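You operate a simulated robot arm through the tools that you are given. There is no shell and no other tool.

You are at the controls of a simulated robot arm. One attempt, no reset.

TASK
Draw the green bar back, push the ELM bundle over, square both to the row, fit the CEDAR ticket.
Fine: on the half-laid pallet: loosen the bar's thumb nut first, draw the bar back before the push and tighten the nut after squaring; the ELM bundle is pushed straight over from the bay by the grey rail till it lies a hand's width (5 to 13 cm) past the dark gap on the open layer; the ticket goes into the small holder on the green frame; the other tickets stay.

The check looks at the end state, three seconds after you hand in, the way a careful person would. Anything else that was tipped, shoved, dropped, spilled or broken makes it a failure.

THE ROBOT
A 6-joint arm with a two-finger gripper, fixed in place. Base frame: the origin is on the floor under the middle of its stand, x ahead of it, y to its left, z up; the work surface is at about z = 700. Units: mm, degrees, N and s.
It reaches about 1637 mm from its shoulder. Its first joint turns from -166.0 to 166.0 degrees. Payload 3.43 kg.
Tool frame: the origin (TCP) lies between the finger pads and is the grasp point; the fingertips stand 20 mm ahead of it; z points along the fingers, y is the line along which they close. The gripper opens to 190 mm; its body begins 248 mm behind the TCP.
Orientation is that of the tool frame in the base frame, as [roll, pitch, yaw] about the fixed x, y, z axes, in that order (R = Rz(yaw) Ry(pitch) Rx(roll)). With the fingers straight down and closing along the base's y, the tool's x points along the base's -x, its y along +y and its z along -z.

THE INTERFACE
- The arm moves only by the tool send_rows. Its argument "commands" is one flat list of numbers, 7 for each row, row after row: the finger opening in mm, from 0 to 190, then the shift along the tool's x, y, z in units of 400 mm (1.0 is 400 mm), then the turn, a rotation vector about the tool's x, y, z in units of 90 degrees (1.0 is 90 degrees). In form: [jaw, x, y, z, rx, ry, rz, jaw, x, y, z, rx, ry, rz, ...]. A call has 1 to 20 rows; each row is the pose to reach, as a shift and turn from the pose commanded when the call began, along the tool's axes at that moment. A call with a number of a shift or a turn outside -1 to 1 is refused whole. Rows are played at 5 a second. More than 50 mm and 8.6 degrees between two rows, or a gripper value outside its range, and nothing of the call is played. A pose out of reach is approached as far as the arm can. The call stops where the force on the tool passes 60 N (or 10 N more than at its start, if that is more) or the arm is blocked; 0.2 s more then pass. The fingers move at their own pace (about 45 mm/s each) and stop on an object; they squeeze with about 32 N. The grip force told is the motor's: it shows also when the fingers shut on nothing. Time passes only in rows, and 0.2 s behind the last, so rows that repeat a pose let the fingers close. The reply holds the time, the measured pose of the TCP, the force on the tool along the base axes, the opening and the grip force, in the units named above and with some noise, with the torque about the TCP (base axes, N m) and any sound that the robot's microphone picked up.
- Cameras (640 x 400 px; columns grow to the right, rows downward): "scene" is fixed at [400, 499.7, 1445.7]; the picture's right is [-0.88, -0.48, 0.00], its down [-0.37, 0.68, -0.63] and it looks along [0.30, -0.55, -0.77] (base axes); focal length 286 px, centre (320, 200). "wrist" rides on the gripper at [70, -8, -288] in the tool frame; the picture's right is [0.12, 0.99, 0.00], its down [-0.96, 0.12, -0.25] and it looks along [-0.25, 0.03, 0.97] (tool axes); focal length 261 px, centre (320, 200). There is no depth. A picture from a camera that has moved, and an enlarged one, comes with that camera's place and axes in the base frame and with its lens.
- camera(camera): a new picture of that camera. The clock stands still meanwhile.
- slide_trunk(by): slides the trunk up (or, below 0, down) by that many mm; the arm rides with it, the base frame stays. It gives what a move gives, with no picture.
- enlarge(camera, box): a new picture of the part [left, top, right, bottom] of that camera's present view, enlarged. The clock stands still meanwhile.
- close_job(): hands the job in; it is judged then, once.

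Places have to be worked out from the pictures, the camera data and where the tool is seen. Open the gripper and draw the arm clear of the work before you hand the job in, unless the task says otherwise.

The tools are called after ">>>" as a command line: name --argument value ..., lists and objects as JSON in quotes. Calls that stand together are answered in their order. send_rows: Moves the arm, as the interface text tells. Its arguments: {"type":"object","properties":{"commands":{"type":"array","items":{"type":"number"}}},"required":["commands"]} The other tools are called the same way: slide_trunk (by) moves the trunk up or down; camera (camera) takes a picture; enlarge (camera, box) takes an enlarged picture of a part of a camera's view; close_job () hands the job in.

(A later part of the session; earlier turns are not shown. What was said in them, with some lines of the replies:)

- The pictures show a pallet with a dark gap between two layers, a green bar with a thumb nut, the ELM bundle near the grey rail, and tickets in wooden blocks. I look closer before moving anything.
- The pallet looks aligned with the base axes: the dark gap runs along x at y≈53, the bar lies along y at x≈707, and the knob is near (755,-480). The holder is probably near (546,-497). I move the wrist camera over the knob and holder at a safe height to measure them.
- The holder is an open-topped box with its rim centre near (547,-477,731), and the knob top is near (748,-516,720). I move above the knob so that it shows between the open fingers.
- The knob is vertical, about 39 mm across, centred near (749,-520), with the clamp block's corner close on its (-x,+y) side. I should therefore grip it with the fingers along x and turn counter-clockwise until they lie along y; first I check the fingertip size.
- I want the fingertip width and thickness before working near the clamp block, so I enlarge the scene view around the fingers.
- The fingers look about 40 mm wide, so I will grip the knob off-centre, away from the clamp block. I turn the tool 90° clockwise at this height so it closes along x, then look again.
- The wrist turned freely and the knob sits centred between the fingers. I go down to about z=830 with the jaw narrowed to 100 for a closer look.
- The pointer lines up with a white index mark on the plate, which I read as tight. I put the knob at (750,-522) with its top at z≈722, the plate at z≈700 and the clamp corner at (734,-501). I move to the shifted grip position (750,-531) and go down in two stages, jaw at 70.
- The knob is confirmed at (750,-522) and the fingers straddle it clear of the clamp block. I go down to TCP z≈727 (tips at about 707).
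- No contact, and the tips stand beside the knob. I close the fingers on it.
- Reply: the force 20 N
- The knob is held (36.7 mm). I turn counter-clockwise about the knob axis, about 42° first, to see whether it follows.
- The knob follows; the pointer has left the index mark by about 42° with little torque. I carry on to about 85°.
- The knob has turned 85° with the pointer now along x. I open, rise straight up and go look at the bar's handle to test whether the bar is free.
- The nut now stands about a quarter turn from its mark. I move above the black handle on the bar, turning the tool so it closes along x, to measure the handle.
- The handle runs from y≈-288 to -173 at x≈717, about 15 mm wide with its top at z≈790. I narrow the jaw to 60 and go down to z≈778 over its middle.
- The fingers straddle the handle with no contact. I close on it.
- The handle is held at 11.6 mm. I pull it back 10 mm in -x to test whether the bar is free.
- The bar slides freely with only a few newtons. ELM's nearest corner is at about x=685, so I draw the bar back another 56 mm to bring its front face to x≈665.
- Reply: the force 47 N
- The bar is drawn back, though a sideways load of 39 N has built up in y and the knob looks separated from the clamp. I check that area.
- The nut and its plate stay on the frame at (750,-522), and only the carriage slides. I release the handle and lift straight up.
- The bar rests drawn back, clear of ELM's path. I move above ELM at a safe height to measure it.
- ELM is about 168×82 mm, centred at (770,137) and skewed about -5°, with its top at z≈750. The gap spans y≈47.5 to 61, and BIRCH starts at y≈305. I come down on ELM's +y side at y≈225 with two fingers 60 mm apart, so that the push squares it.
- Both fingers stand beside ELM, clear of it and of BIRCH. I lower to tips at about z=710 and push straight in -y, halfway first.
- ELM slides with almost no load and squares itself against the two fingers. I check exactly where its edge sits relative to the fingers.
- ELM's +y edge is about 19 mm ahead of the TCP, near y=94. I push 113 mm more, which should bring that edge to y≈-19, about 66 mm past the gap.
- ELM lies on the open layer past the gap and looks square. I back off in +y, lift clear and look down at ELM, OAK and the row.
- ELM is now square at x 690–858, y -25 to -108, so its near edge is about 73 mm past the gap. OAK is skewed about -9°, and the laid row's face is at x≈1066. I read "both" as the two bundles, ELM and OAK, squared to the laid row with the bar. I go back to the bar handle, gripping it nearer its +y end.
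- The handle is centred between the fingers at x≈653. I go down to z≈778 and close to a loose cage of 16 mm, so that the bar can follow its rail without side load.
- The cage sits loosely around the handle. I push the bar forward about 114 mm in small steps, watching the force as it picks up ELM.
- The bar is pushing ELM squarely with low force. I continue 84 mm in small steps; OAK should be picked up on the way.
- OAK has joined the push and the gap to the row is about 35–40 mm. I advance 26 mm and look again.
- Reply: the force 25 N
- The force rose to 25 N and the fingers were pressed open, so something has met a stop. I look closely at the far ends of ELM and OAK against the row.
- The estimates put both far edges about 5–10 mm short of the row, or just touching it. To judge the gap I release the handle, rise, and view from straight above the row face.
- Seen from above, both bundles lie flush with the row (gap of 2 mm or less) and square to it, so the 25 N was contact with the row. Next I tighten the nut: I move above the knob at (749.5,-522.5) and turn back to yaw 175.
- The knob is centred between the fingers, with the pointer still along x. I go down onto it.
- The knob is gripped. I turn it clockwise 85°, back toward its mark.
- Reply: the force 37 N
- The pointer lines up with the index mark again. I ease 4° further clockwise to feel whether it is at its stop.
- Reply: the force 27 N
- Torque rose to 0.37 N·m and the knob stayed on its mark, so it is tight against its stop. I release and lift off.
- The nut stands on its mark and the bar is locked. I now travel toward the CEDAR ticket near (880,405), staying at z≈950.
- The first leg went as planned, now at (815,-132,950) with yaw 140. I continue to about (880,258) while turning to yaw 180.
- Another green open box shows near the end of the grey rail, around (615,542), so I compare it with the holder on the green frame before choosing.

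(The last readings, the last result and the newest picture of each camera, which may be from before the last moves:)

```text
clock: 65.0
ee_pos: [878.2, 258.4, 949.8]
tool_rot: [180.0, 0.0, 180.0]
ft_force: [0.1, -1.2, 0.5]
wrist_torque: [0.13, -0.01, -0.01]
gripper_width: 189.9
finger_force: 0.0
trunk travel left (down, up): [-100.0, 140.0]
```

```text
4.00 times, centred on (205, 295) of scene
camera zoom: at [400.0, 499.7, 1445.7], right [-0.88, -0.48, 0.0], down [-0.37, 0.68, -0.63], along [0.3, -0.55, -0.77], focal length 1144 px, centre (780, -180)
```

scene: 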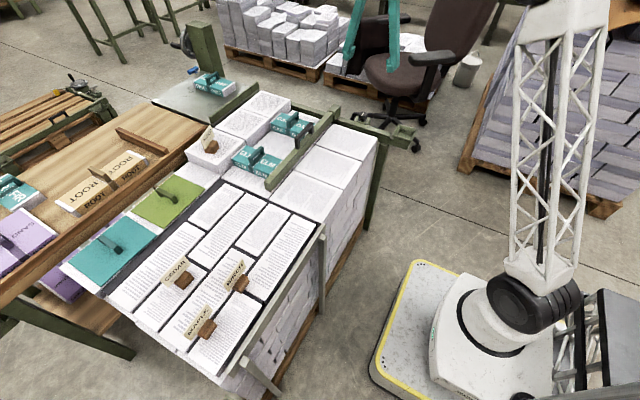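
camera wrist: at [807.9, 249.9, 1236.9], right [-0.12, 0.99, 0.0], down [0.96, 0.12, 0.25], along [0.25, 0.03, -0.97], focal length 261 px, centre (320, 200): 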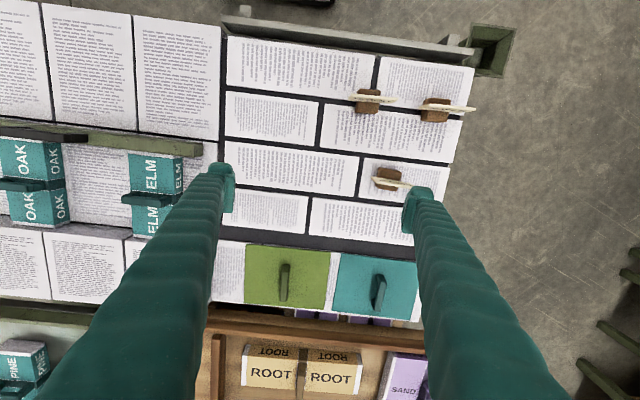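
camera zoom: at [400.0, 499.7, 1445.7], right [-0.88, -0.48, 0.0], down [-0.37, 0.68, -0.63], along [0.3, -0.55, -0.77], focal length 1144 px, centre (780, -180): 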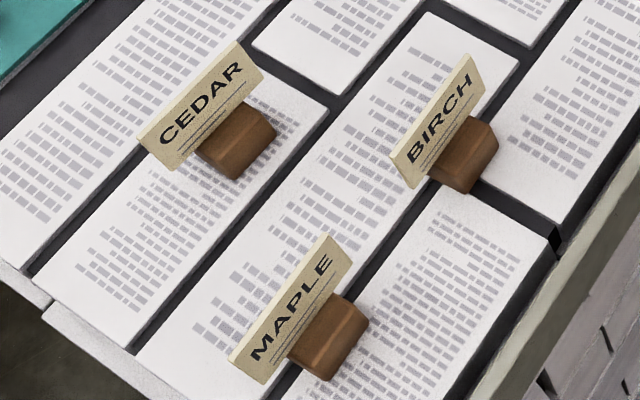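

The box by the rail is a deep floor bin, so the small holder is the one on the green frame at (547,-477). CEDAR is a card on a wooden foot near (880,405); I move above it for a closer look.

>>> send_rows --commands '[190, 0, 0.0925, 0.03, 0, 0, 0, 190, 0, 0.185, 0.06, 0, 0, 0, 190, 0, 0.2775, 0.09, 0, 0, 0, 190, 0, 0.37, 0.125, 0, 0, 0, 190, 0, 0.37, 0.125, 0, 0, 0]'

>>> camera --camera "wrist"

>>> enlarge --camera "wrist" --box '[240, 100, 400, 230]'

```text
clock: 66.2
ee_pos: [879.4, 404.9, 900.8]
tool_rot: [-180.0, -0.1, 179.9]
ft_force: [-0.1, 0.7, 0.6]
wrist_torque: [0.01, 0.02, -0.02]
gripper_width: 190.0
finger_force: 0.0
trunk travel left (down, up): [-100.0, 140.0]
```

```text
taken
camera wrist: at [809.9, 397.3, 1188.1], right [-0.12, 0.99, 0.0], down [0.96, 0.12, 0.25], along [0.25, 0.03, -0.97], focal length 261 px, centre (320, 200)
```

wrist: 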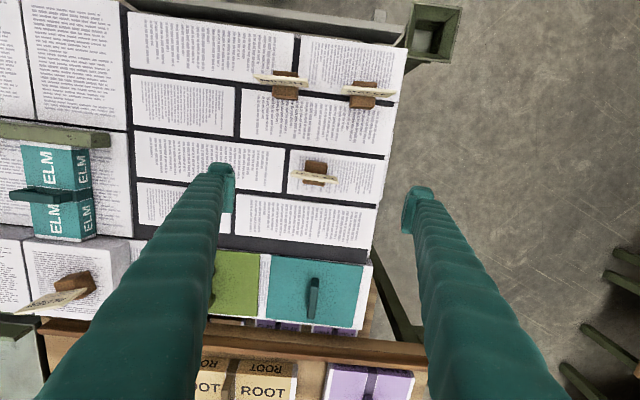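

```text
3.08 times, centred on (320, 165) of wrist
camera zoom: at [809.9, 397.3, 1188.1], right [-0.12, 0.99, 0.0], down [0.96, 0.12, 0.25], along [0.25, 0.03, -0.97], focal length 802 px, centre (320, 308)
```

zoom: 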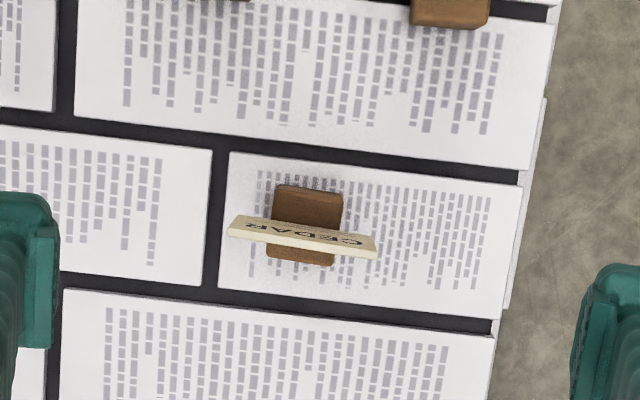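

CEDAR's card spans y≈357–435 at x≈883 with its top at z≈780, and its wooden foot is about 43 mm wide on the surface. Before choosing a grip I zoom in on the holder to judge its inner size and depth.

>>> enlarge --camera "scene" --box '[385, 110, 430, 145]'

>>> enlarge --camera "scene" --box '[155, 250, 205, 295]'

>>> enlarge --camera "scene" --box '[190, 80, 350, 200]'

```text
11.43 times, centred on (408, 128) of scene
camera zoom: at [400.0, 499.7, 1445.7], right [-0.88, -0.48, 0.0], down [-0.37, 0.68, -0.63], along [0.3, -0.55, -0.77], focal length 3269 px, centre (-680, 1029)
```

zoom: 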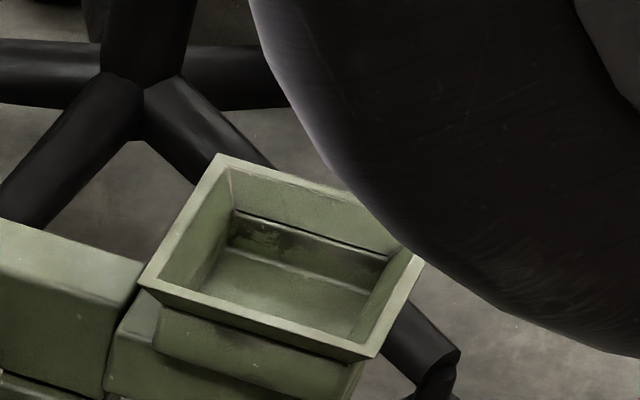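

```text
8.89 times, centred on (180, 272) of scene
camera zoom: at [400.0, 499.7, 1445.7], right [-0.88, -0.48, 0.0], down [-0.37, 0.68, -0.63], along [0.3, -0.55, -0.77], focal length 2543 px, centre (1564, -444)
```

zoom: 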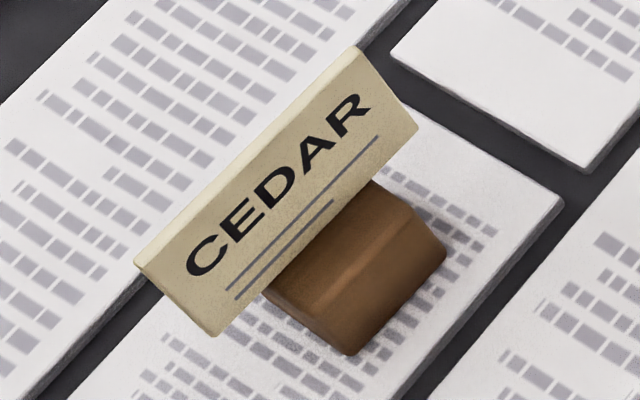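

```text
3.33 times, centred on (270, 140) of scene
camera zoom: at [400.0, 499.7, 1445.7], right [-0.88, -0.48, 0.0], down [-0.37, 0.68, -0.63], along [0.3, -0.55, -0.77], focal length 954 px, centre (487, 400)
```

zoom: 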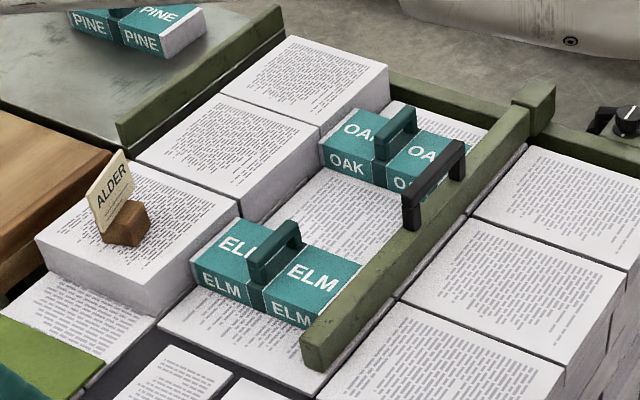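

The holder is a shallow flared tray that should take the ticket's foot. I will grip the CEDAR card high by its faces, closing along x, which needs yaw ≈ 87; I start turning at this height.

>>> send_rows --commands '[170, 0, 0, 0, 0, 0, 0.0867, 150, 0, 0, 0, 0, 0, 0.1733, 130, 0, 0, 0, 0, 0, 0.26, 120, 0, 0, 0, 0, 0, 0.3467, 110, 0, 0, 0, 0, 0, 0.4333, 100, 0, 0, 0, 0, 0, 0.52]'

>>> send_rows --commands '[100, -0.0037, -0.0015, 0.017, 0, 0, 0.0862, 100, -0.0075, -0.003, 0.033, 0, 0, 0.1723, 100, -0.0112, -0.0045, 0.05, 0, 0, 0.2585, 100, -0.0149, -0.006, 0.067, 0, 0, 0.3447, 100, -0.0187, -0.0075, 0.083, 0, 0, 0.4308, 100, -0.0224, -0.009, 0.1, 0, 0, 0.517, 100, -0.0224, -0.009, 0.1, 0, 0, 0.517]'

>>> camera --camera "wrist"

>>> enlarge --camera "wrist" --box '[230, 90, 410, 230]'

```text
clock: 67.6
ee_pos: [879.5, 404.3, 900.6]
tool_rot: [180.0, 0.0, 133.1]
ft_force: [-0.7, 0.0, -1.1]
wrist_torque: [-0.01, -0.01, 0.0]
gripper_width: 100.1
finger_force: 0.0
trunk travel left (down, up): [-100.0, 140.0]
```

```text
clock: 69.2
ee_pos: [883.3, 396.4, 861.8]
tool_rot: [180.0, 0.0, 86.6]
ft_force: [-0.7, -0.2, 0.2]
wrist_torque: [0.0, -0.01, 0.0]
gripper_width: 99.8
finger_force: 0.1
trunk travel left (down, up): [-100.0, 140.0]
```

```text
taken
camera wrist: at [880.2, 468.2, 1148.5], right [1.0, 0.06, 0.0], down [0.06, -0.97, 0.25], along [0.01, -0.25, -0.97], focal length 261 px, centre (320, 200)
```

wrist: 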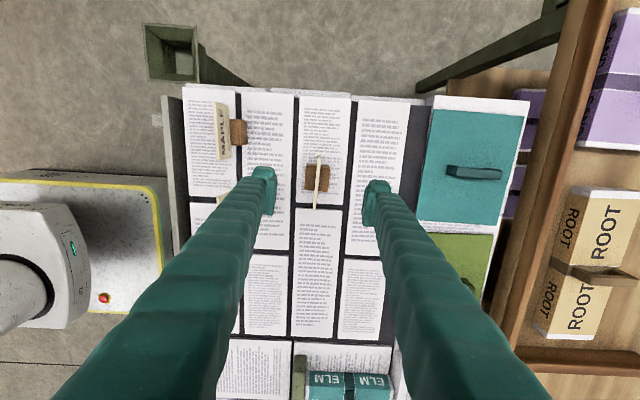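

```text
2.86 times, centred on (320, 160) of wrist
camera zoom: at [880.2, 468.2, 1148.5], right [1.0, 0.06, 0.0], down [0.06, -0.97, 0.25], along [0.01, -0.25, -0.97], focal length 745 px, centre (320, 314)
```

zoom: 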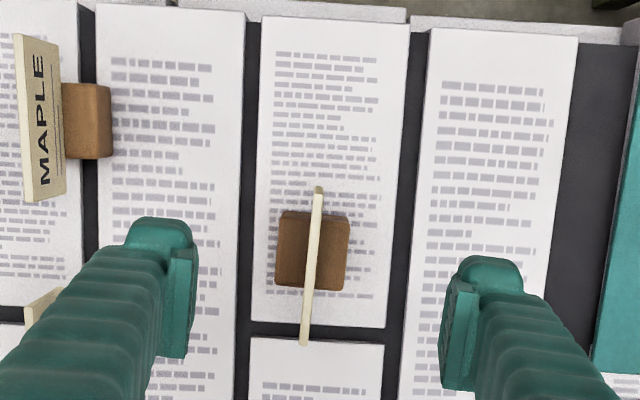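

The card is seen edge-on, centred at about (880,396.5), and stands in the middle of its foot. I shift -3 mm in x and go down to TCP z≈768, tips at about 748, with the jaw at 50.

>>> send_rows --commands '[80, -0.0004, -0.0075, 0.02, 0, 0, -0.011, 60, -0.0004, -0.0075, 0.06, 0, 0, -0.011, 50, -0.0004, -0.0075, 0.11, 0, 0, -0.011, 50, -0.0004, -0.0075, 0.16, 0, 0, -0.011, 50, -0.0004, -0.0075, 0.2, 0, 0, -0.011, 50, -0.0004, -0.0075, 0.23, 0, 0, -0.011, 50, -0.0004, -0.0075, 0.23, 0, 0, -0.011]'

>>> enlarge --camera "wrist" --box '[230, 90, 410, 230]'

>>> enlarge --camera "scene" --box '[140, 220, 230, 300]'

```text
clock: 70.8
ee_pos: [880.9, 397.3, 768.1]
tool_rot: [180.0, 0.0, 87.6]
ft_force: [-0.2, -0.1, -0.4]
wrist_torque: [0.01, -0.01, 0.0]
gripper_width: 49.8
finger_force: 0.1
trunk travel left (down, up): [-100.0, 140.0]
```

```text
2.86 times, centred on (320, 160) of wrist
camera zoom: at [875.5, 469.0, 1055.8], right [1.0, 0.08, 0.0], down [0.08, -0.97, 0.25], along [0.02, -0.25, -0.97], focal length 745 px, centre (320, 314)
```

zoom: 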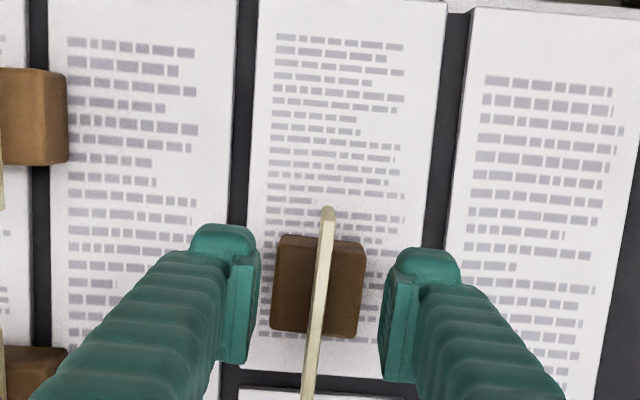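

```text
5.00 times, centred on (185, 260) of scene
camera zoom: at [400.0, 499.7, 1445.7], right [-0.88, -0.48, 0.0], down [-0.37, 0.68, -0.63], along [0.3, -0.55, -0.77], focal length 1430 px, centre (995, -100)
```

zoom: 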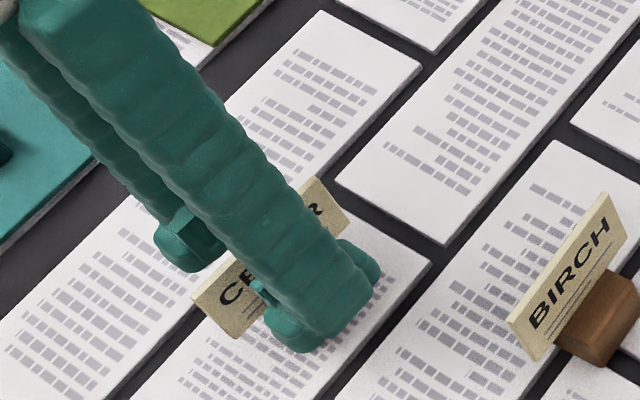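

The fingers straddle the card centrally. I close on it.

>>> send_rows --commands '[30, 0, 0, 0, 0, 0, 0, 15, 0, 0, 0, 0, 0, 0, 2, 0, 0, 0, 0, 0, 0, 0, 0, 0, 0, 0, 0, 0, 0, 0, 0, 0, 0, 0, 0]'

>>> enlarge --camera "wrist" --box '[230, 90, 410, 230]'

>>> enlarge --camera "scene" --box '[140, 220, 230, 300]'

```text
clock: 72.0
ee_pos: [880.2, 397.0, 767.2]
tool_rot: [179.9, 0.0, 87.8]
ft_force: [0.2, -0.8, 1.1]
wrist_torque: [0.02, -0.02, 0.02]
gripper_width: 6.1
finger_force: 32.4
trunk travel left (down, up): [-100.0, 140.0]
```

```text
2.86 times, centred on (320, 160) of wrist
camera zoom: at [875.5, 469.0, 1055.8], right [1.0, 0.08, 0.0], down [0.08, -0.97, 0.25], along [0.02, -0.25, -0.97], focal length 745 px, centre (320, 314)
```

zoom: 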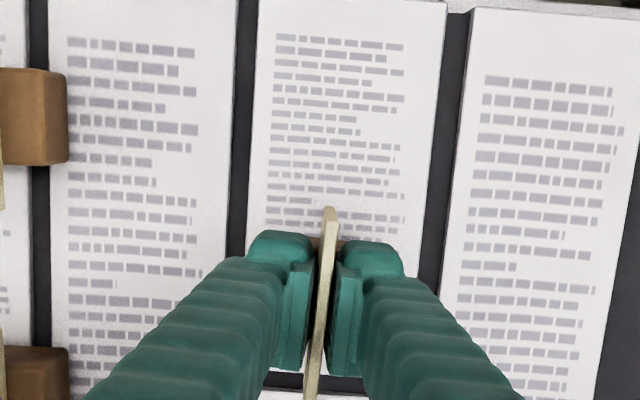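

```text
5.00 times, centred on (185, 260) of scene
camera zoom: at [400.0, 499.7, 1445.7], right [-0.88, -0.48, 0.0], down [-0.37, 0.68, -0.63], along [0.3, -0.55, -0.77], focal length 1430 px, centre (995, -100)
```

zoom: 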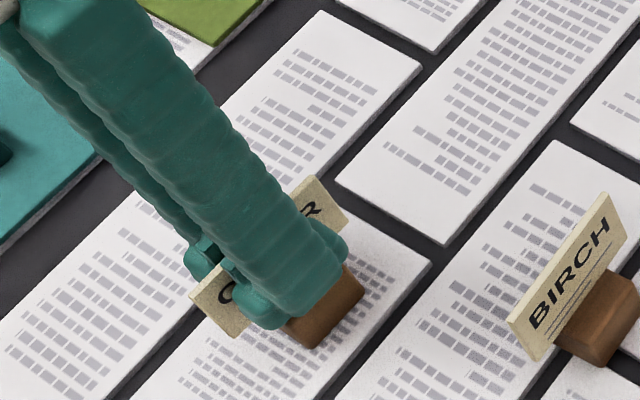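

The card is held at 6.1 mm with 32 N. I lift straight up and check that the ticket came along.

>>> send_rows --commands '[0, 0, 0, -0.04, 0, 0, 0, 0, 0, 0, -0.12, 0, 0, 0, 0, 0, 0, -0.21, 0, 0, 0, 0, 0, 0, -0.3, 0, 0, 0, 0, 0, 0, -0.39, 0, 0, 0, 0, 0, 0, -0.46, 0, 0, 0]'

>>> camera --camera "wrist"

>>> camera --camera "scene"

```text
clock: 73.4
ee_pos: [880.4, 396.7, 955.1]
tool_rot: [-180.0, -0.1, 87.7]
ft_force: [-0.3, -0.2, -2.0]
wrist_torque: [-0.02, 0.05, -0.03]
gripper_width: 5.9
finger_force: 31.9
trunk travel left (down, up): [-100.0, 140.0]
```

```text
taken
camera wrist: at [874.9, 468.6, 1241.3], right [1.0, 0.08, 0.0], down [0.08, -0.97, 0.25], along [0.02, -0.25, -0.97], focal length 261 px, centre (320, 200)
```

wrist: 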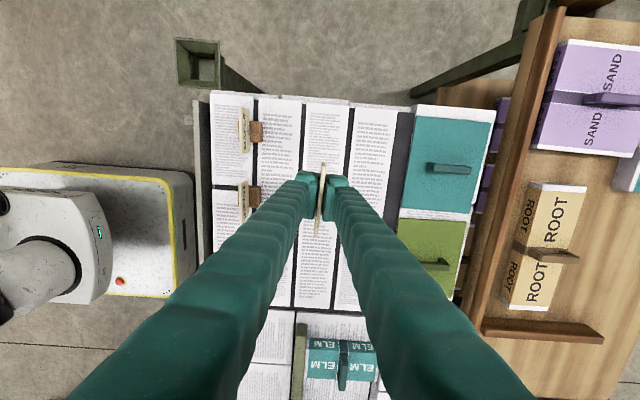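

```text
taken
```

scene: 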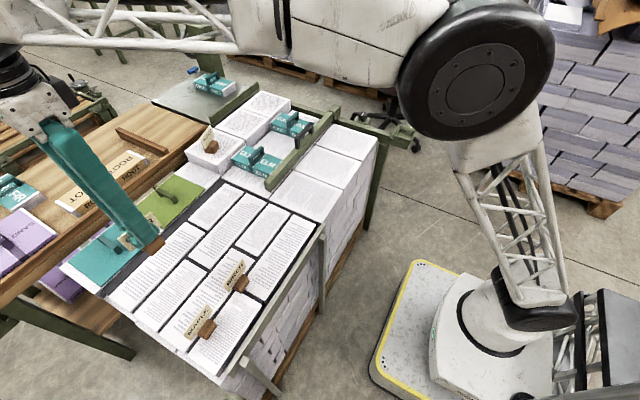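

The ticket hangs straight in the grip and the others are undisturbed. I carry it at z≈952 toward the holder in three legs.

>>> send_rows --commands '[0, -0.1009, -0.0307, 0, 0, 0, 0, 0, -0.2019, -0.0613, 0, 0, 0, 0, 0, -0.3028, -0.092, 0, 0, 0, 0, 0, -0.4038, -0.1227, 0, 0, 0, 0, 0, -0.5047, -0.1533, 0, 0, 0, 0, 0, -0.6056, -0.184, 0, 0, 0, 0, 0, -0.7066, -0.2146, 0, 0, 0, 0, 0, -0.8075, -0.2453, 0, 0, 0, 0]'

>>> send_rows --commands '[0, -0.1009, -0.0307, 0, 0, 0, 0, 0, -0.2019, -0.0613, 0, 0, 0, 0, 0, -0.3028, -0.092, 0, 0, 0, 0, 0, -0.4038, -0.1227, 0, 0, 0, 0, 0, -0.5047, -0.1533, 0, 0, 0, 0, 0, -0.6056, -0.184, 0, 0, 0, 0, 0, -0.7066, -0.2146, 0, 0, 0, 0, 0, -0.8075, -0.2453, 0, 0, 0, 0]'

>>> send_rows --commands '[0, -0.1009, -0.0307, 0, 0, 0, -0.0032, 0, -0.2019, -0.0613, 0, 0, 0, -0.0064, 0, -0.3028, -0.092, 0, 0, 0, -0.0096, 0, -0.4038, -0.1227, 0, 0, 0, -0.0128, 0, -0.5047, -0.1533, 0, 0, 0, -0.016, 0, -0.6056, -0.184, 0, 0, 0, -0.0192, 0, -0.7066, -0.2146, 0, 0, 0, -0.0224, 0, -0.8075, -0.2453, 0, 0, 0, -0.0256]'

>>> camera --camera "wrist"

>>> camera --camera "scene"

```text
clock: 75.2
ee_pos: [771.6, 78.7, 950.3]
tool_rot: [180.0, 0.1, 87.7]
ft_force: [0.2, 0.6, -0.6]
wrist_torque: [-0.15, 0.09, -0.02]
gripper_width: 5.8
finger_force: 32.1
trunk travel left (down, up): [-100.0, 140.0]
```

```text
clock: 77.0
ee_pos: [659.7, -241.1, 951.8]
tool_rot: [179.9, 0.0, 87.7]
ft_force: [-0.5, 0.9, -0.6]
wrist_torque: [-0.08, 0.07, 0.0]
gripper_width: 5.9
finger_force: 32.0
trunk travel left (down, up): [-100.0, 140.0]
```

```text
clock: 78.8
ee_pos: [545.6, -558.8, 953.7]
tool_rot: [180.0, -0.1, 90.0]
ft_force: [0.0, -0.4, 0.5]
wrist_torque: [-0.21, 0.02, -0.01]
gripper_width: 6.0
finger_force: 31.9
trunk travel left (down, up): [-100.0, 140.0]
```

```text
taken
camera wrist: at [537.2, -487.8, 1240.8], right [0.99, 0.12, 0.0], down [0.12, -0.96, 0.25], along [0.03, -0.25, -0.97], focal length 261 px, centre (320, 200)
```

wrist: 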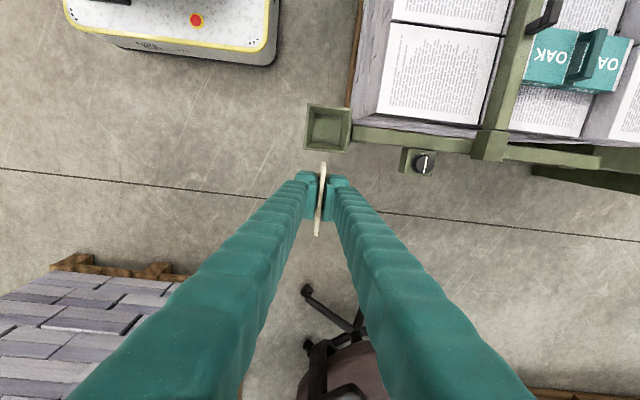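

```text
taken
```

scene: 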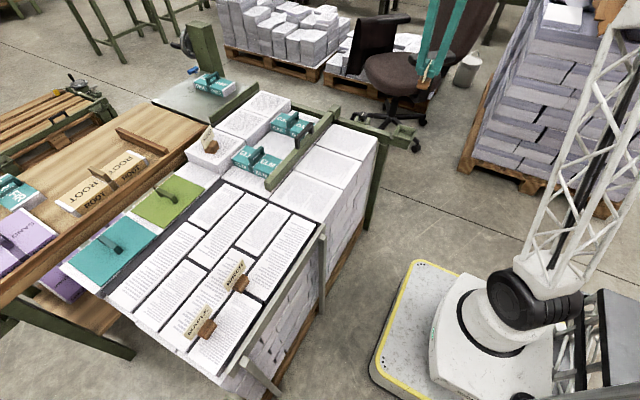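

The holder shows clearly above the fingertips. I lower to z≈860 here, beside the holder, and take enlarged views to measure its inside.

>>> send_rows --commands '[0, 0, 0, 0.08, 0, 0, 0, 0, 0, 0, 0.16, 0, 0, 0, 0, 0, 0, 0.23, 0, 0, 0, 0, 0, 0, 0.23, 0, 0, 0]'

>>> enlarge --camera "wrist" --box '[260, 80, 400, 180]'

>>> enlarge --camera "scene" --box '[380, 80, 440, 150]'

```text
clock: 79.8
ee_pos: [547.0, -561.8, 860.2]
tool_rot: [180.0, 0.1, 89.9]
ft_force: [-0.5, 0.0, 0.8]
wrist_torque: [0.02, 0.01, 0.01]
gripper_width: 5.8
finger_force: 31.9
trunk travel left (down, up): [-100.0, 140.0]
```

```text
4.00 times, centred on (330, 130) of wrist
camera zoom: at [538.7, -490.1, 1148.1], right [0.99, 0.12, 0.0], down [0.11, -0.96, 0.25], along [0.03, -0.25, -0.97], focal length 1043 px, centre (280, 480)
```

zoom: 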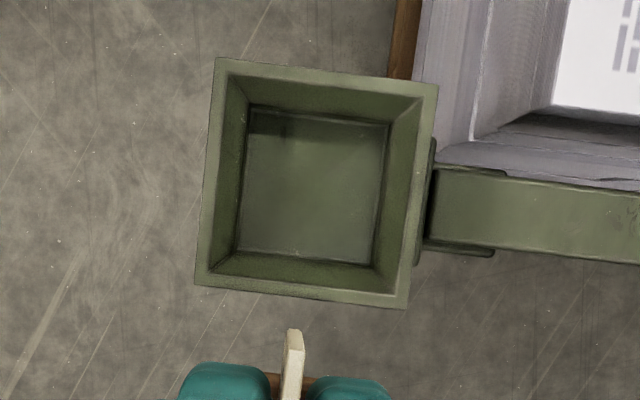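

```text
5.71 times, centred on (410, 115) of scene
camera zoom: at [400.0, 499.7, 1445.7], right [-0.88, -0.48, 0.0], down [-0.37, 0.68, -0.63], along [0.3, -0.55, -0.77], focal length 1635 px, centre (-194, 686)
```

zoom: 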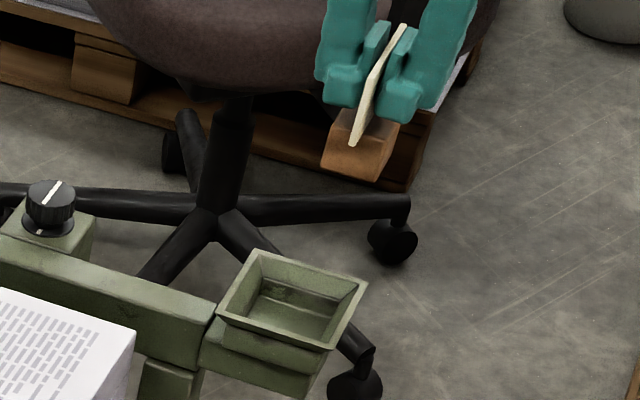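

The holder's rim is 83 mm square, centred at (550.4,-480), with a floor of about 57 mm square. The foot is about 43 mm, centred on the grip. I move over the centre at this height.

>>> send_rows --commands '[0, 0.07, 0.003, 0, 0, 0, 0, 0, 0.14, 0.006, 0, 0, 0, 0, 0, 0.2, 0.0085, 0, 0, 0, 0, 0, 0.2, 0.0085, 0, 0, 0, 0]'

>>> enlarge --camera "wrist" --box '[240, 110, 400, 260]'

>>> enlarge --camera "scene" --box '[370, 70, 440, 150]'

```text
clock: 80.8
ee_pos: [550.3, -479.1, 859.7]
tool_rot: [180.0, 0.0, 89.9]
ft_force: [-0.6, -0.2, -0.3]
wrist_torque: [0.01, -0.03, 0.0]
gripper_width: 6.0
finger_force: 31.9
trunk travel left (down, up): [-100.0, 140.0]
```

```text
2.67 times, centred on (320, 185) of wrist
camera zoom: at [542.0, -409.1, 1147.5], right [0.99, 0.12, 0.0], down [0.11, -0.96, 0.25], along [0.03, -0.25, -0.97], focal length 695 px, centre (320, 240)
```

zoom: 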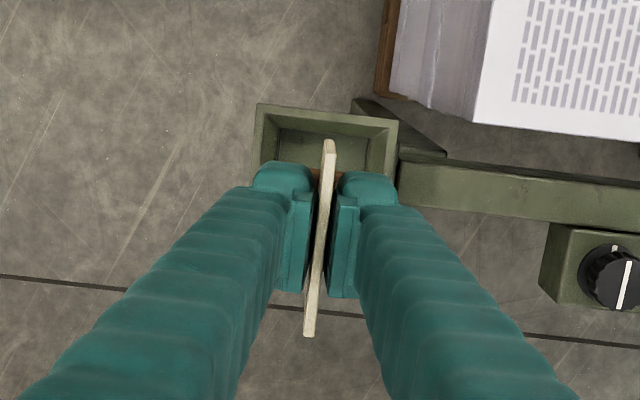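

```text
5.00 times, centred on (405, 110) of scene
camera zoom: at [400.0, 499.7, 1445.7], right [-0.88, -0.48, 0.0], down [-0.37, 0.68, -0.63], along [0.3, -0.55, -0.77], focal length 1430 px, centre (-105, 650)
```

zoom: 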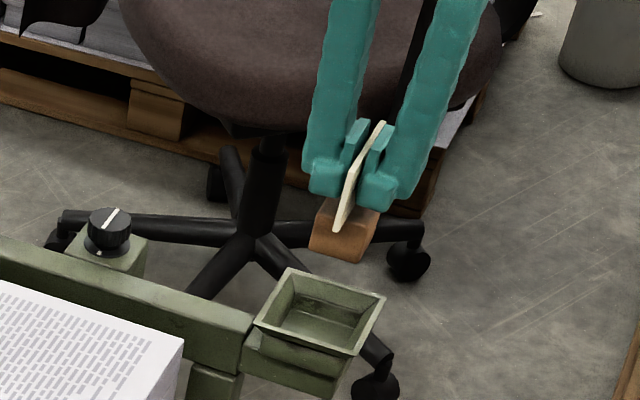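

The ticket is above the holder and both views agree on the alignment. I lower to z≈800, where the foot's bottom is about at rim level, and check.

>>> send_rows --commands '[0, 0, 0, 0.05, 0, 0, 0, 0, 0, 0, 0.1, 0, 0, 0, 0, 0, 0, 0.13, 0, 0, 0, 0, 0, 0, 0.15, 0, 0, 0, 0, 0, 0, 0.15, 0, 0, 0]'

>>> enlarge --camera "scene" --box '[370, 90, 440, 150]'

>>> enlarge --camera "wrist" --box '[260, 130, 380, 220]'

```text
clock: 82.0
ee_pos: [549.4, -479.6, 800.7]
tool_rot: [180.0, 0.1, 90.0]
ft_force: [1.0, -1.1, -0.8]
wrist_torque: [0.0, -0.01, 0.01]
gripper_width: 6.2
finger_force: 31.8
trunk travel left (down, up): [-100.0, 140.0]
```

```text
6.67 times, centred on (405, 120) of scene
camera zoom: at [400.0, 499.7, 1445.7], right [-0.88, -0.48, 0.0], down [-0.37, 0.68, -0.63], along [0.3, -0.55, -0.77], focal length 1907 px, centre (-247, 733)
```

zoom: 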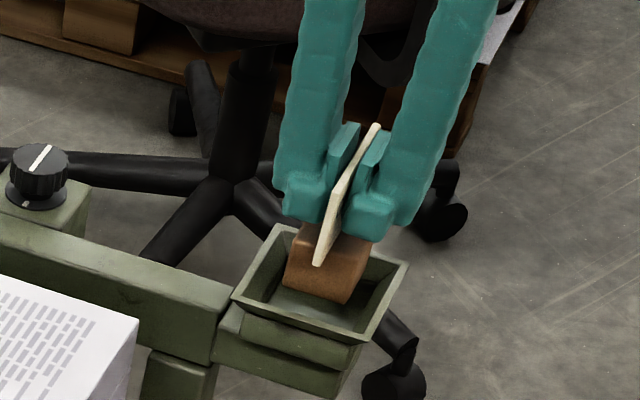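

```text
4.44 times, centred on (320, 175) of wrist
camera zoom: at [541.6, -408.0, 1088.1], right [0.99, 0.12, 0.0], down [0.11, -0.96, 0.25], along [0.03, -0.25, -0.97], focal length 1158 px, centre (320, 311)
```

zoom: 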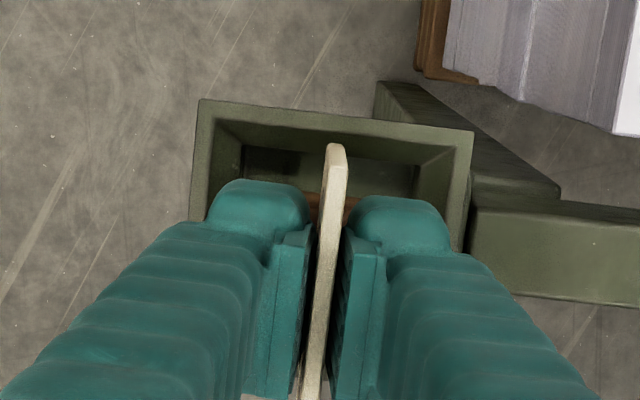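

The foot is going into the tray with clearance all round. I lower slowly by 16 mm.

>>> send_rows --commands '[0, 0, 0, 0.01, 0, 0, 0, 0, 0, 0, 0.02, 0, 0, 0, 0, 0, 0, 0.03, 0, 0, 0, 0, 0, 0, 0.04, 0, 0, 0, 0, 0, 0, 0.04, 0, 0, 0]'

>>> enlarge --camera "scene" --box '[370, 90, 440, 150]'

```text
clock: 83.2
ee_pos: [549.5, -479.5, 783.4]
tool_rot: [-179.9, 0.0, 89.9]
ft_force: [-0.9, 0.3, 0.0]
wrist_torque: [0.03, -0.02, -0.05]
gripper_width: 6.0
finger_force: 32.1
trunk travel left (down, up): [-100.0, 140.0]
```

```text
6.67 times, centred on (405, 120) of scene
camera zoom: at [400.0, 499.7, 1445.7], right [-0.88, -0.48, 0.0], down [-0.37, 0.68, -0.63], along [0.3, -0.55, -0.77], focal length 1907 px, centre (-247, 733)
```

zoom: 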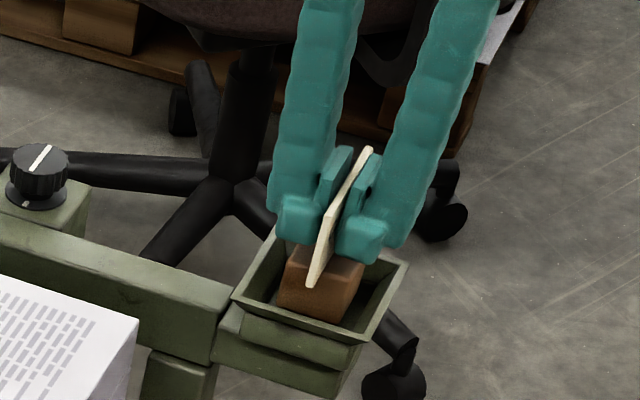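

No contact yet. I lower another 8 mm in small steps.

>>> send_rows --commands '[0, 0, 0, 0.005, 0, 0, 0, 0, 0, 0, 0.01, 0, 0, 0, 0, 0, 0, 0.015, 0, 0, 0, 0, 0, 0, 0.02, 0, 0, 0, 0, 0, 0, 0.02, 0, 0, 0]'

>>> enlarge --camera "scene" --box '[370, 90, 440, 150]'

>>> enlarge --camera "wrist" --box '[260, 130, 380, 220]'

```text
clock: 84.4
ee_pos: [551.1, -479.9, 776.2]
tool_rot: [-180.0, 0.1, 90.0]
ft_force: [0.8, 0.1, -0.8]
wrist_torque: [-0.02, 0.01, -0.02]
gripper_width: 6.0
finger_force: 32.1
trunk travel left (down, up): [-100.0, 140.0]
```

```text
6.67 times, centred on (405, 120) of scene
camera zoom: at [400.0, 499.7, 1445.7], right [-0.88, -0.48, 0.0], down [-0.37, 0.68, -0.63], along [0.3, -0.55, -0.77], focal length 1907 px, centre (-247, 733)
```

zoom: 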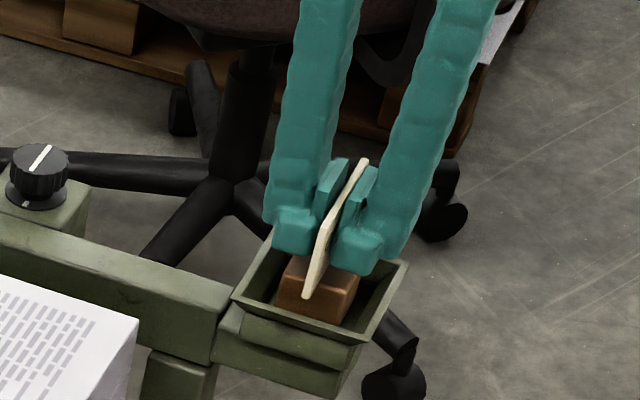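

```text
4.44 times, centred on (320, 175) of wrist
camera zoom: at [542.7, -408.9, 1064.0], right [0.99, 0.12, 0.0], down [0.11, -0.96, 0.25], along [0.03, -0.25, -0.97], focal length 1158 px, centre (320, 311)
```

zoom: 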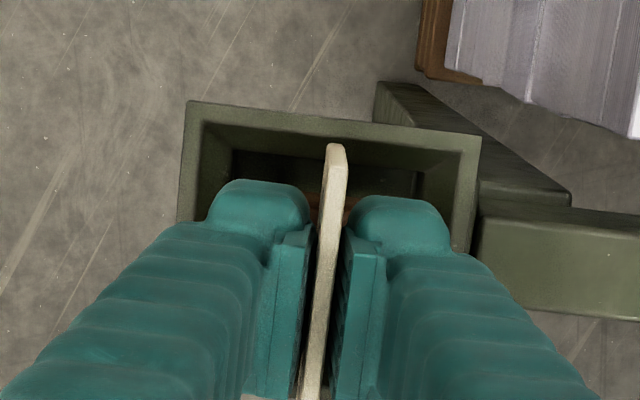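

Still free: by the scene view the card's lower edge is about 18 mm above the rim. I continue down in small steps until the foot touches the floor.

>>> send_rows --commands '[0, 0, 0, 0.005, 0, 0, 0, 0, 0, 0, 0.01, 0, 0, 0, 0, 0, 0, 0.015, 0, 0, 0, 0, 0, 0, 0.02, 0, 0, 0, 0, 0, 0, 0.02, 0, 0, 0]'

>>> enlarge --camera "scene" --box '[370, 90, 440, 150]'

```text
clock: 85.6
ee_pos: [551.5, -480.8, 770.0]
tool_rot: [-180.0, 0.0, 90.0]
ft_force: [-0.4, 0.6, 33.6]
wrist_torque: [-0.04, -0.01, -0.01]
gripper_width: 6.2
finger_force: 32.0
trunk travel left (down, up): [-100.0, 140.0]
```

```text
6.67 times, centred on (405, 120) of scene
camera zoom: at [400.0, 499.7, 1445.7], right [-0.88, -0.48, 0.0], down [-0.37, 0.68, -0.63], along [0.3, -0.55, -0.77], focal length 1907 px, centre (-247, 733)
```

zoom: 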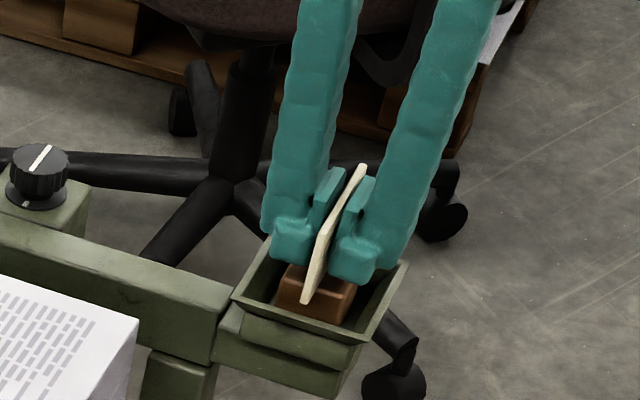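

The foot has met the floor (33 N upward). I ease up 2 mm to relieve the load and then open the fingers slowly.

>>> send_rows --commands '[0, 0, 0, -0.003, 0, 0, 0, 0, 0, 0, -0.005, 0, 0, 0, 0, 0, 0, -0.005, 0, 0, 0]'

```text
clock: 86.4
ee_pos: [550.5, -479.6, 769.6]
tool_rot: [180.0, -0.1, 90.0]
ft_force: [0.8, -2.1, 3.8]
wrist_torque: [-0.15, -0.01, 0.04]
gripper_width: 5.7
finger_force: 33.0
trunk travel left (down, up): [-100.0, 140.0]
```

The load is down to about 4 N with the foot on the floor. I open slowly and then check.

>>> send_rows --commands '[10, 0, 0, 0, 0, 0, 0, 16, 0, 0, 0, 0, 0, 0, 24, 0, 0, 0, 0, 0, 0, 34, 0, 0, 0, 0, 0, 0, 44, 0, 0, 0, 0, 0, 0, 44, 0, 0, 0, 0, 0, 0]'

>>> enlarge --camera "scene" --box '[370, 90, 440, 150]'

>>> enlarge --camera "wrist" --box '[250, 130, 390, 240]'

```text
clock: 87.8
ee_pos: [550.5, -479.9, 770.6]
tool_rot: [-180.0, 0.1, 90.0]
ft_force: [-0.6, 0.3, 0.9]
wrist_torque: [0.0, 0.03, -0.02]
gripper_width: 44.0
finger_force: 0.1
trunk travel left (down, up): [-100.0, 140.0]
```

```text
6.67 times, centred on (405, 120) of scene
camera zoom: at [400.0, 499.7, 1445.7], right [-0.88, -0.48, 0.0], down [-0.37, 0.68, -0.63], along [0.3, -0.55, -0.77], focal length 1907 px, centre (-247, 733)
```

zoom: 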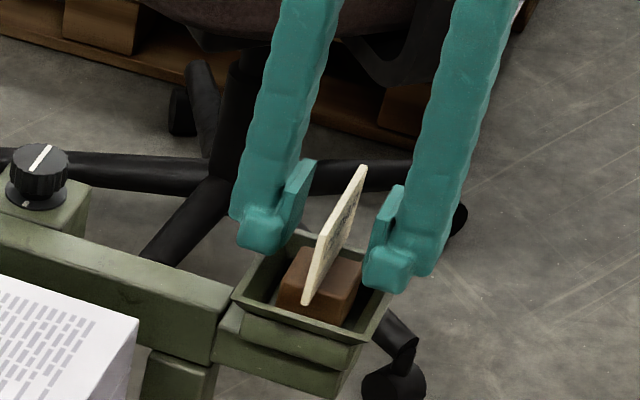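

```text
3.64 times, centred on (320, 185) of wrist
camera zoom: at [542.4, -408.3, 1058.6], right [0.99, 0.12, 0.0], down [0.11, -0.96, 0.25], along [0.03, -0.25, -0.97], focal length 948 px, centre (320, 254)
```

zoom: 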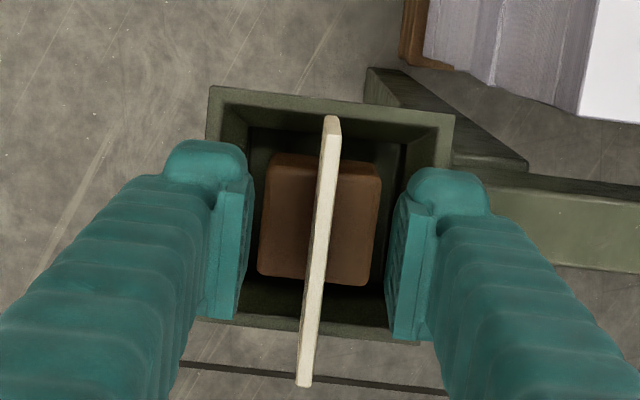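

The ticket stands upright with its foot inside the holder. I lift the open fingers straight up and check.

>>> send_rows --commands '[44, 0, 0, -0.03, 0, 0, 0, 44, 0, 0, -0.08, 0, 0, 0, 44, 0, 0, -0.16, 0, 0, 0, 60, 0, 0, -0.26, 0, 0, 0, 80, 0, 0, -0.37, 0, 0, 0, 100, 0, 0, -0.48, 0, 0, 0, 120, 0, 0, -0.55, 0, 0, 0]'

>>> camera --camera "wrist"

>>> enlarge --camera "scene" --box '[370, 90, 440, 150]'

>>> enlarge --camera "scene" --box '[180, 80, 360, 220]'

```text
clock: 89.4
ee_pos: [551.3, -477.8, 990.7]
tool_rot: [179.9, 0.0, 90.0]
ft_force: [0.4, 0.3, 0.1]
wrist_torque: [0.0, 0.0, 0.0]
gripper_width: 120.4
finger_force: 0.0
trunk travel left (down, up): [-100.0, 140.0]
```

```text
taken
camera wrist: at [543.2, -405.8, 1277.9], right [0.99, 0.12, 0.0], down [0.11, -0.96, 0.25], along [0.03, -0.25, -0.97], focal length 261 px, centre (320, 200)
```

wrist: 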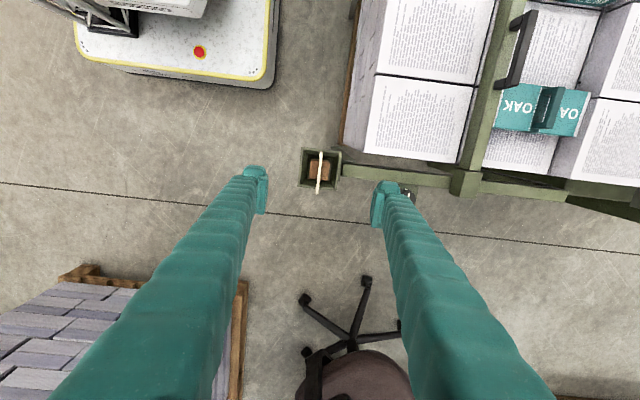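

```text
6.67 times, centred on (405, 120) of scene
camera zoom: at [400.0, 499.7, 1445.7], right [-0.88, -0.48, 0.0], down [-0.37, 0.68, -0.63], along [0.3, -0.55, -0.77], focal length 1907 px, centre (-247, 733)
```

zoom: 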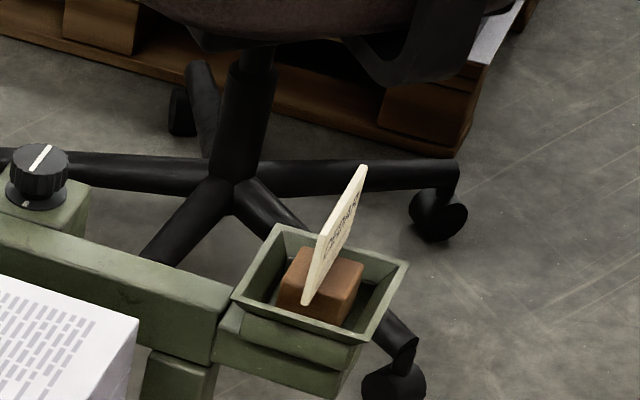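

```text
2.86 times, centred on (270, 150) of scene
camera zoom: at [400.0, 499.7, 1445.7], right [-0.88, -0.48, 0.0], down [-0.37, 0.68, -0.63], along [0.3, -0.55, -0.77], focal length 817 px, centre (463, 343)
```

zoom: 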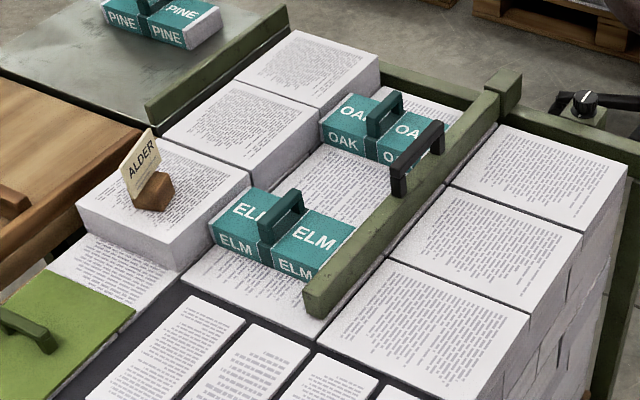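

The ticket is seated and the knob sits on its mark. I move above the two bundles at a safe height for a final check of squareness and position.

>>> send_rows --commands '[130, 0.0636, 0.0886, -0.01, 0, 0, 0, 140, 0.1273, 0.1773, -0.02, 0, 0, 0, 150, 0.1909, 0.2659, -0.03, 0, 0, 0, 160, 0.2545, 0.3545, -0.04, 0, 0, 0, 170, 0.3182, 0.4432, -0.05, 0, 0, 0, 180, 0.3818, 0.5318, -0.06, 0, 0, 0, 190, 0.4455, 0.6205, -0.06, 0, 0, 0, 190, 0.5091, 0.7091, -0.06, 0, 0, 0, 190, 0.5727, 0.7977, -0.06, 0, 0, 0, 190, 0.6364, 0.8864, -0.06, 0, 0, 0, 190, 0.7, 0.975, -0.06, 0, 0, 0, 190, 0.7, 0.975, -0.06, 0, 0, 0]'

>>> camera --camera "wrist"

>>> enlarge --camera "wrist" --box '[240, 60, 420, 200]'

>>> enlarge --camera "wrist" --box '[240, 140, 420, 280]'

```text
clock: 92.0
ee_pos: [942.5, -200.4, 1013.7]
tool_rot: [180.0, -0.1, 89.9]
ft_force: [1.5, -0.7, -0.5]
wrist_torque: [0.03, 0.05, 0.02]
gripper_width: 190.0
finger_force: 0.0
trunk travel left (down, up): [-100.0, 140.0]
```

```text
taken
camera wrist: at [933.9, -128.9, 1300.8], right [0.99, 0.12, 0.0], down [0.11, -0.96, 0.25], along [0.03, -0.25, -0.97], focal length 261 px, centre (320, 200)
```

wrist: 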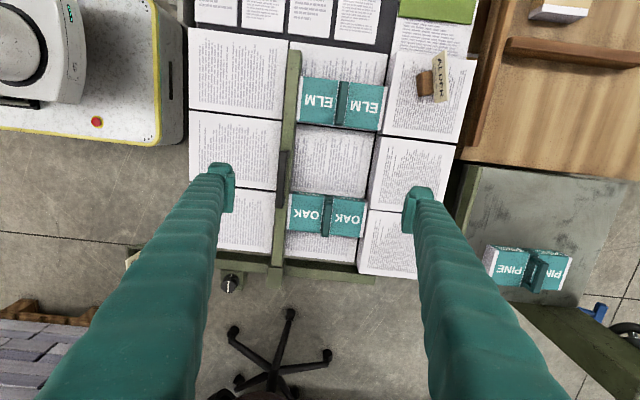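

```text
2.86 times, centred on (330, 130) of wrist
camera zoom: at [933.9, -128.9, 1300.8], right [0.99, 0.12, 0.0], down [0.11, -0.96, 0.25], along [0.03, -0.25, -0.97], focal length 745 px, centre (291, 400)
```

zoom: 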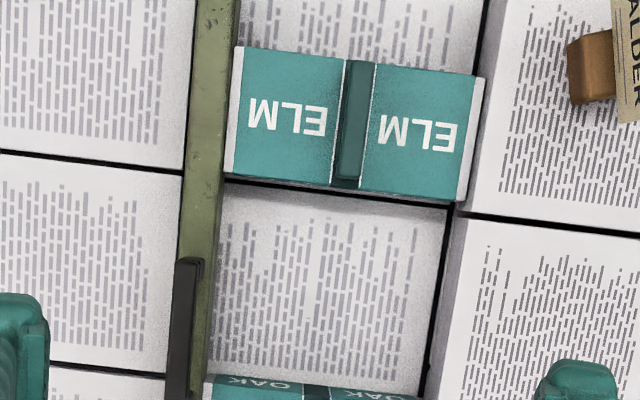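

```text
2.86 times, centred on (330, 210) of wrist
camera zoom: at [933.9, -128.9, 1300.8], right [0.99, 0.12, 0.0], down [0.11, -0.96, 0.25], along [0.03, -0.25, -0.97], focal length 745 px, centre (291, 171)
```

zoom: 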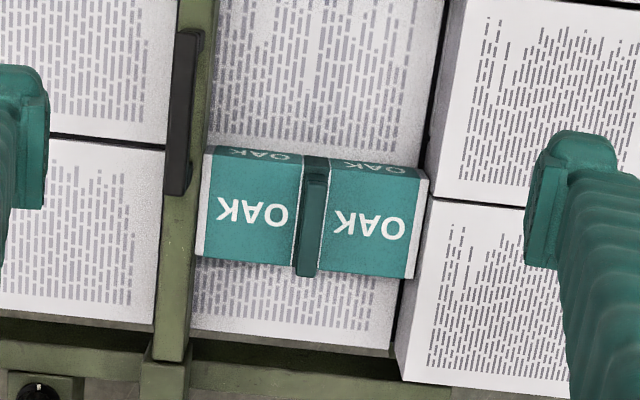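

Both bundles are square: ELM at x 884–1057, y -27 to -111 with its near edge about 75 mm past the gap, and OAK at x 885–1058. Both are held between the bar and the row. I raise the open gripper further clear and take a last look.

>>> send_rows --commands '[190, 0, -0.03, -0.09, 0, 0, 0, 190, 0, -0.06, -0.18, 0, 0, 0, 190, 0, -0.1, -0.27, 0, 0, 0, 190, 0, -0.15, -0.35, 0, 0, 0, 190, 0, -0.2, -0.4, 0, 0, 0, 190, 0, -0.2, -0.4, 0, 0, 0]'

>>> camera --camera "scene"

>>> enlarge --camera "scene" --box '[320, 80, 440, 160]'

>>> enlarge --camera "scene" --box '[100, 200, 340, 380]'

```text
clock: 93.4
ee_pos: [860.5, -199.6, 1172.4]
tool_rot: [179.6, 0.0, 90.0]
ft_force: [-0.1, -0.7, 0.2]
wrist_torque: [-0.01, -0.03, 0.01]
gripper_width: 189.6
finger_force: 0.1
out of reach, approached as far as the arm can: row 5
trunk travel left (down, up): [-100.0, 140.0]
```

```text
taken
```

scene: 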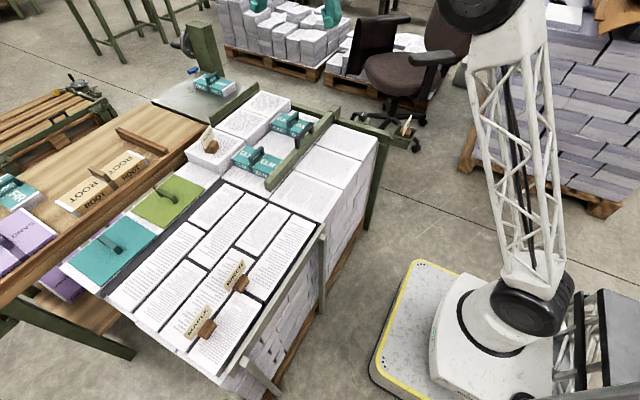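

```text
5.00 times, centred on (380, 120) of scene
camera zoom: at [400.0, 499.7, 1445.7], right [-0.88, -0.48, 0.0], down [-0.37, 0.68, -0.63], along [0.3, -0.55, -0.77], focal length 1430 px, centre (20, 600)
```

zoom: 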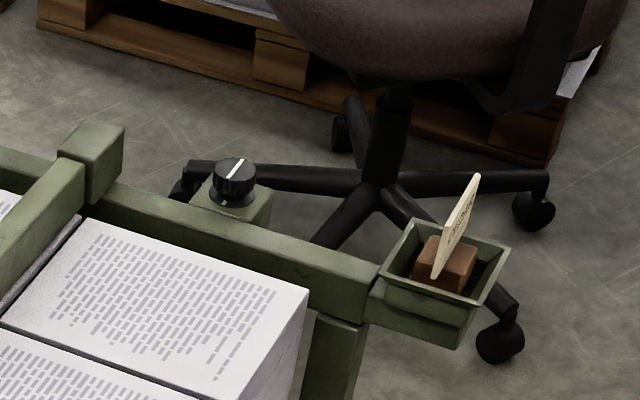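

```text
2.22 times, centred on (220, 290) of scene
camera zoom: at [400.0, 499.7, 1445.7], right [-0.88, -0.48, 0.0], down [-0.37, 0.68, -0.63], along [0.3, -0.55, -0.77], focal length 636 px, centre (542, 0)
```

zoom: 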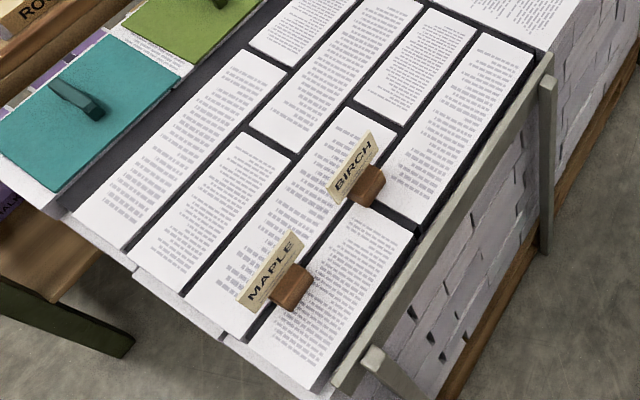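

The last pictures show CEDAR upright in the holder, the nut on its mark, ELM and OAK squared to the row, and BIRCH, MAPLE and ALDER where they were. The gripper is open and well clear, so I hand in.

>>> close_job

```text
The job is handed in.
```

I finished all the steps and handed the job in; no verdict came back.

- **Bar and nut:** I loosened the nut about a quarter turn. The bar came back 66 mm and slid freely. After squaring, I turned the nut back onto its mark until it met its stop.
- **ELM bundle:** I pushed it straight over from the bay. It lies on the open layer, with its near edge about 75 mm past the dark gap.
- **Squaring:** I took "both" to mean the ELM and OAK bundles. The bar pushed them against the laid row, and the last view shows both within about 1° of square and 2 mm or less from the row. To do this, OAK was moved about 6 cm and turned straight, so if it was meant to stay put, that counts against the job.
- **CEDAR ticket:** It stands upright in the small holder on the green frame.
- **Other tickets:** BIRCH, MAPLE and ALDER look unmoved in the final pictures, and the gripper was open and clear of the work when I handed in.
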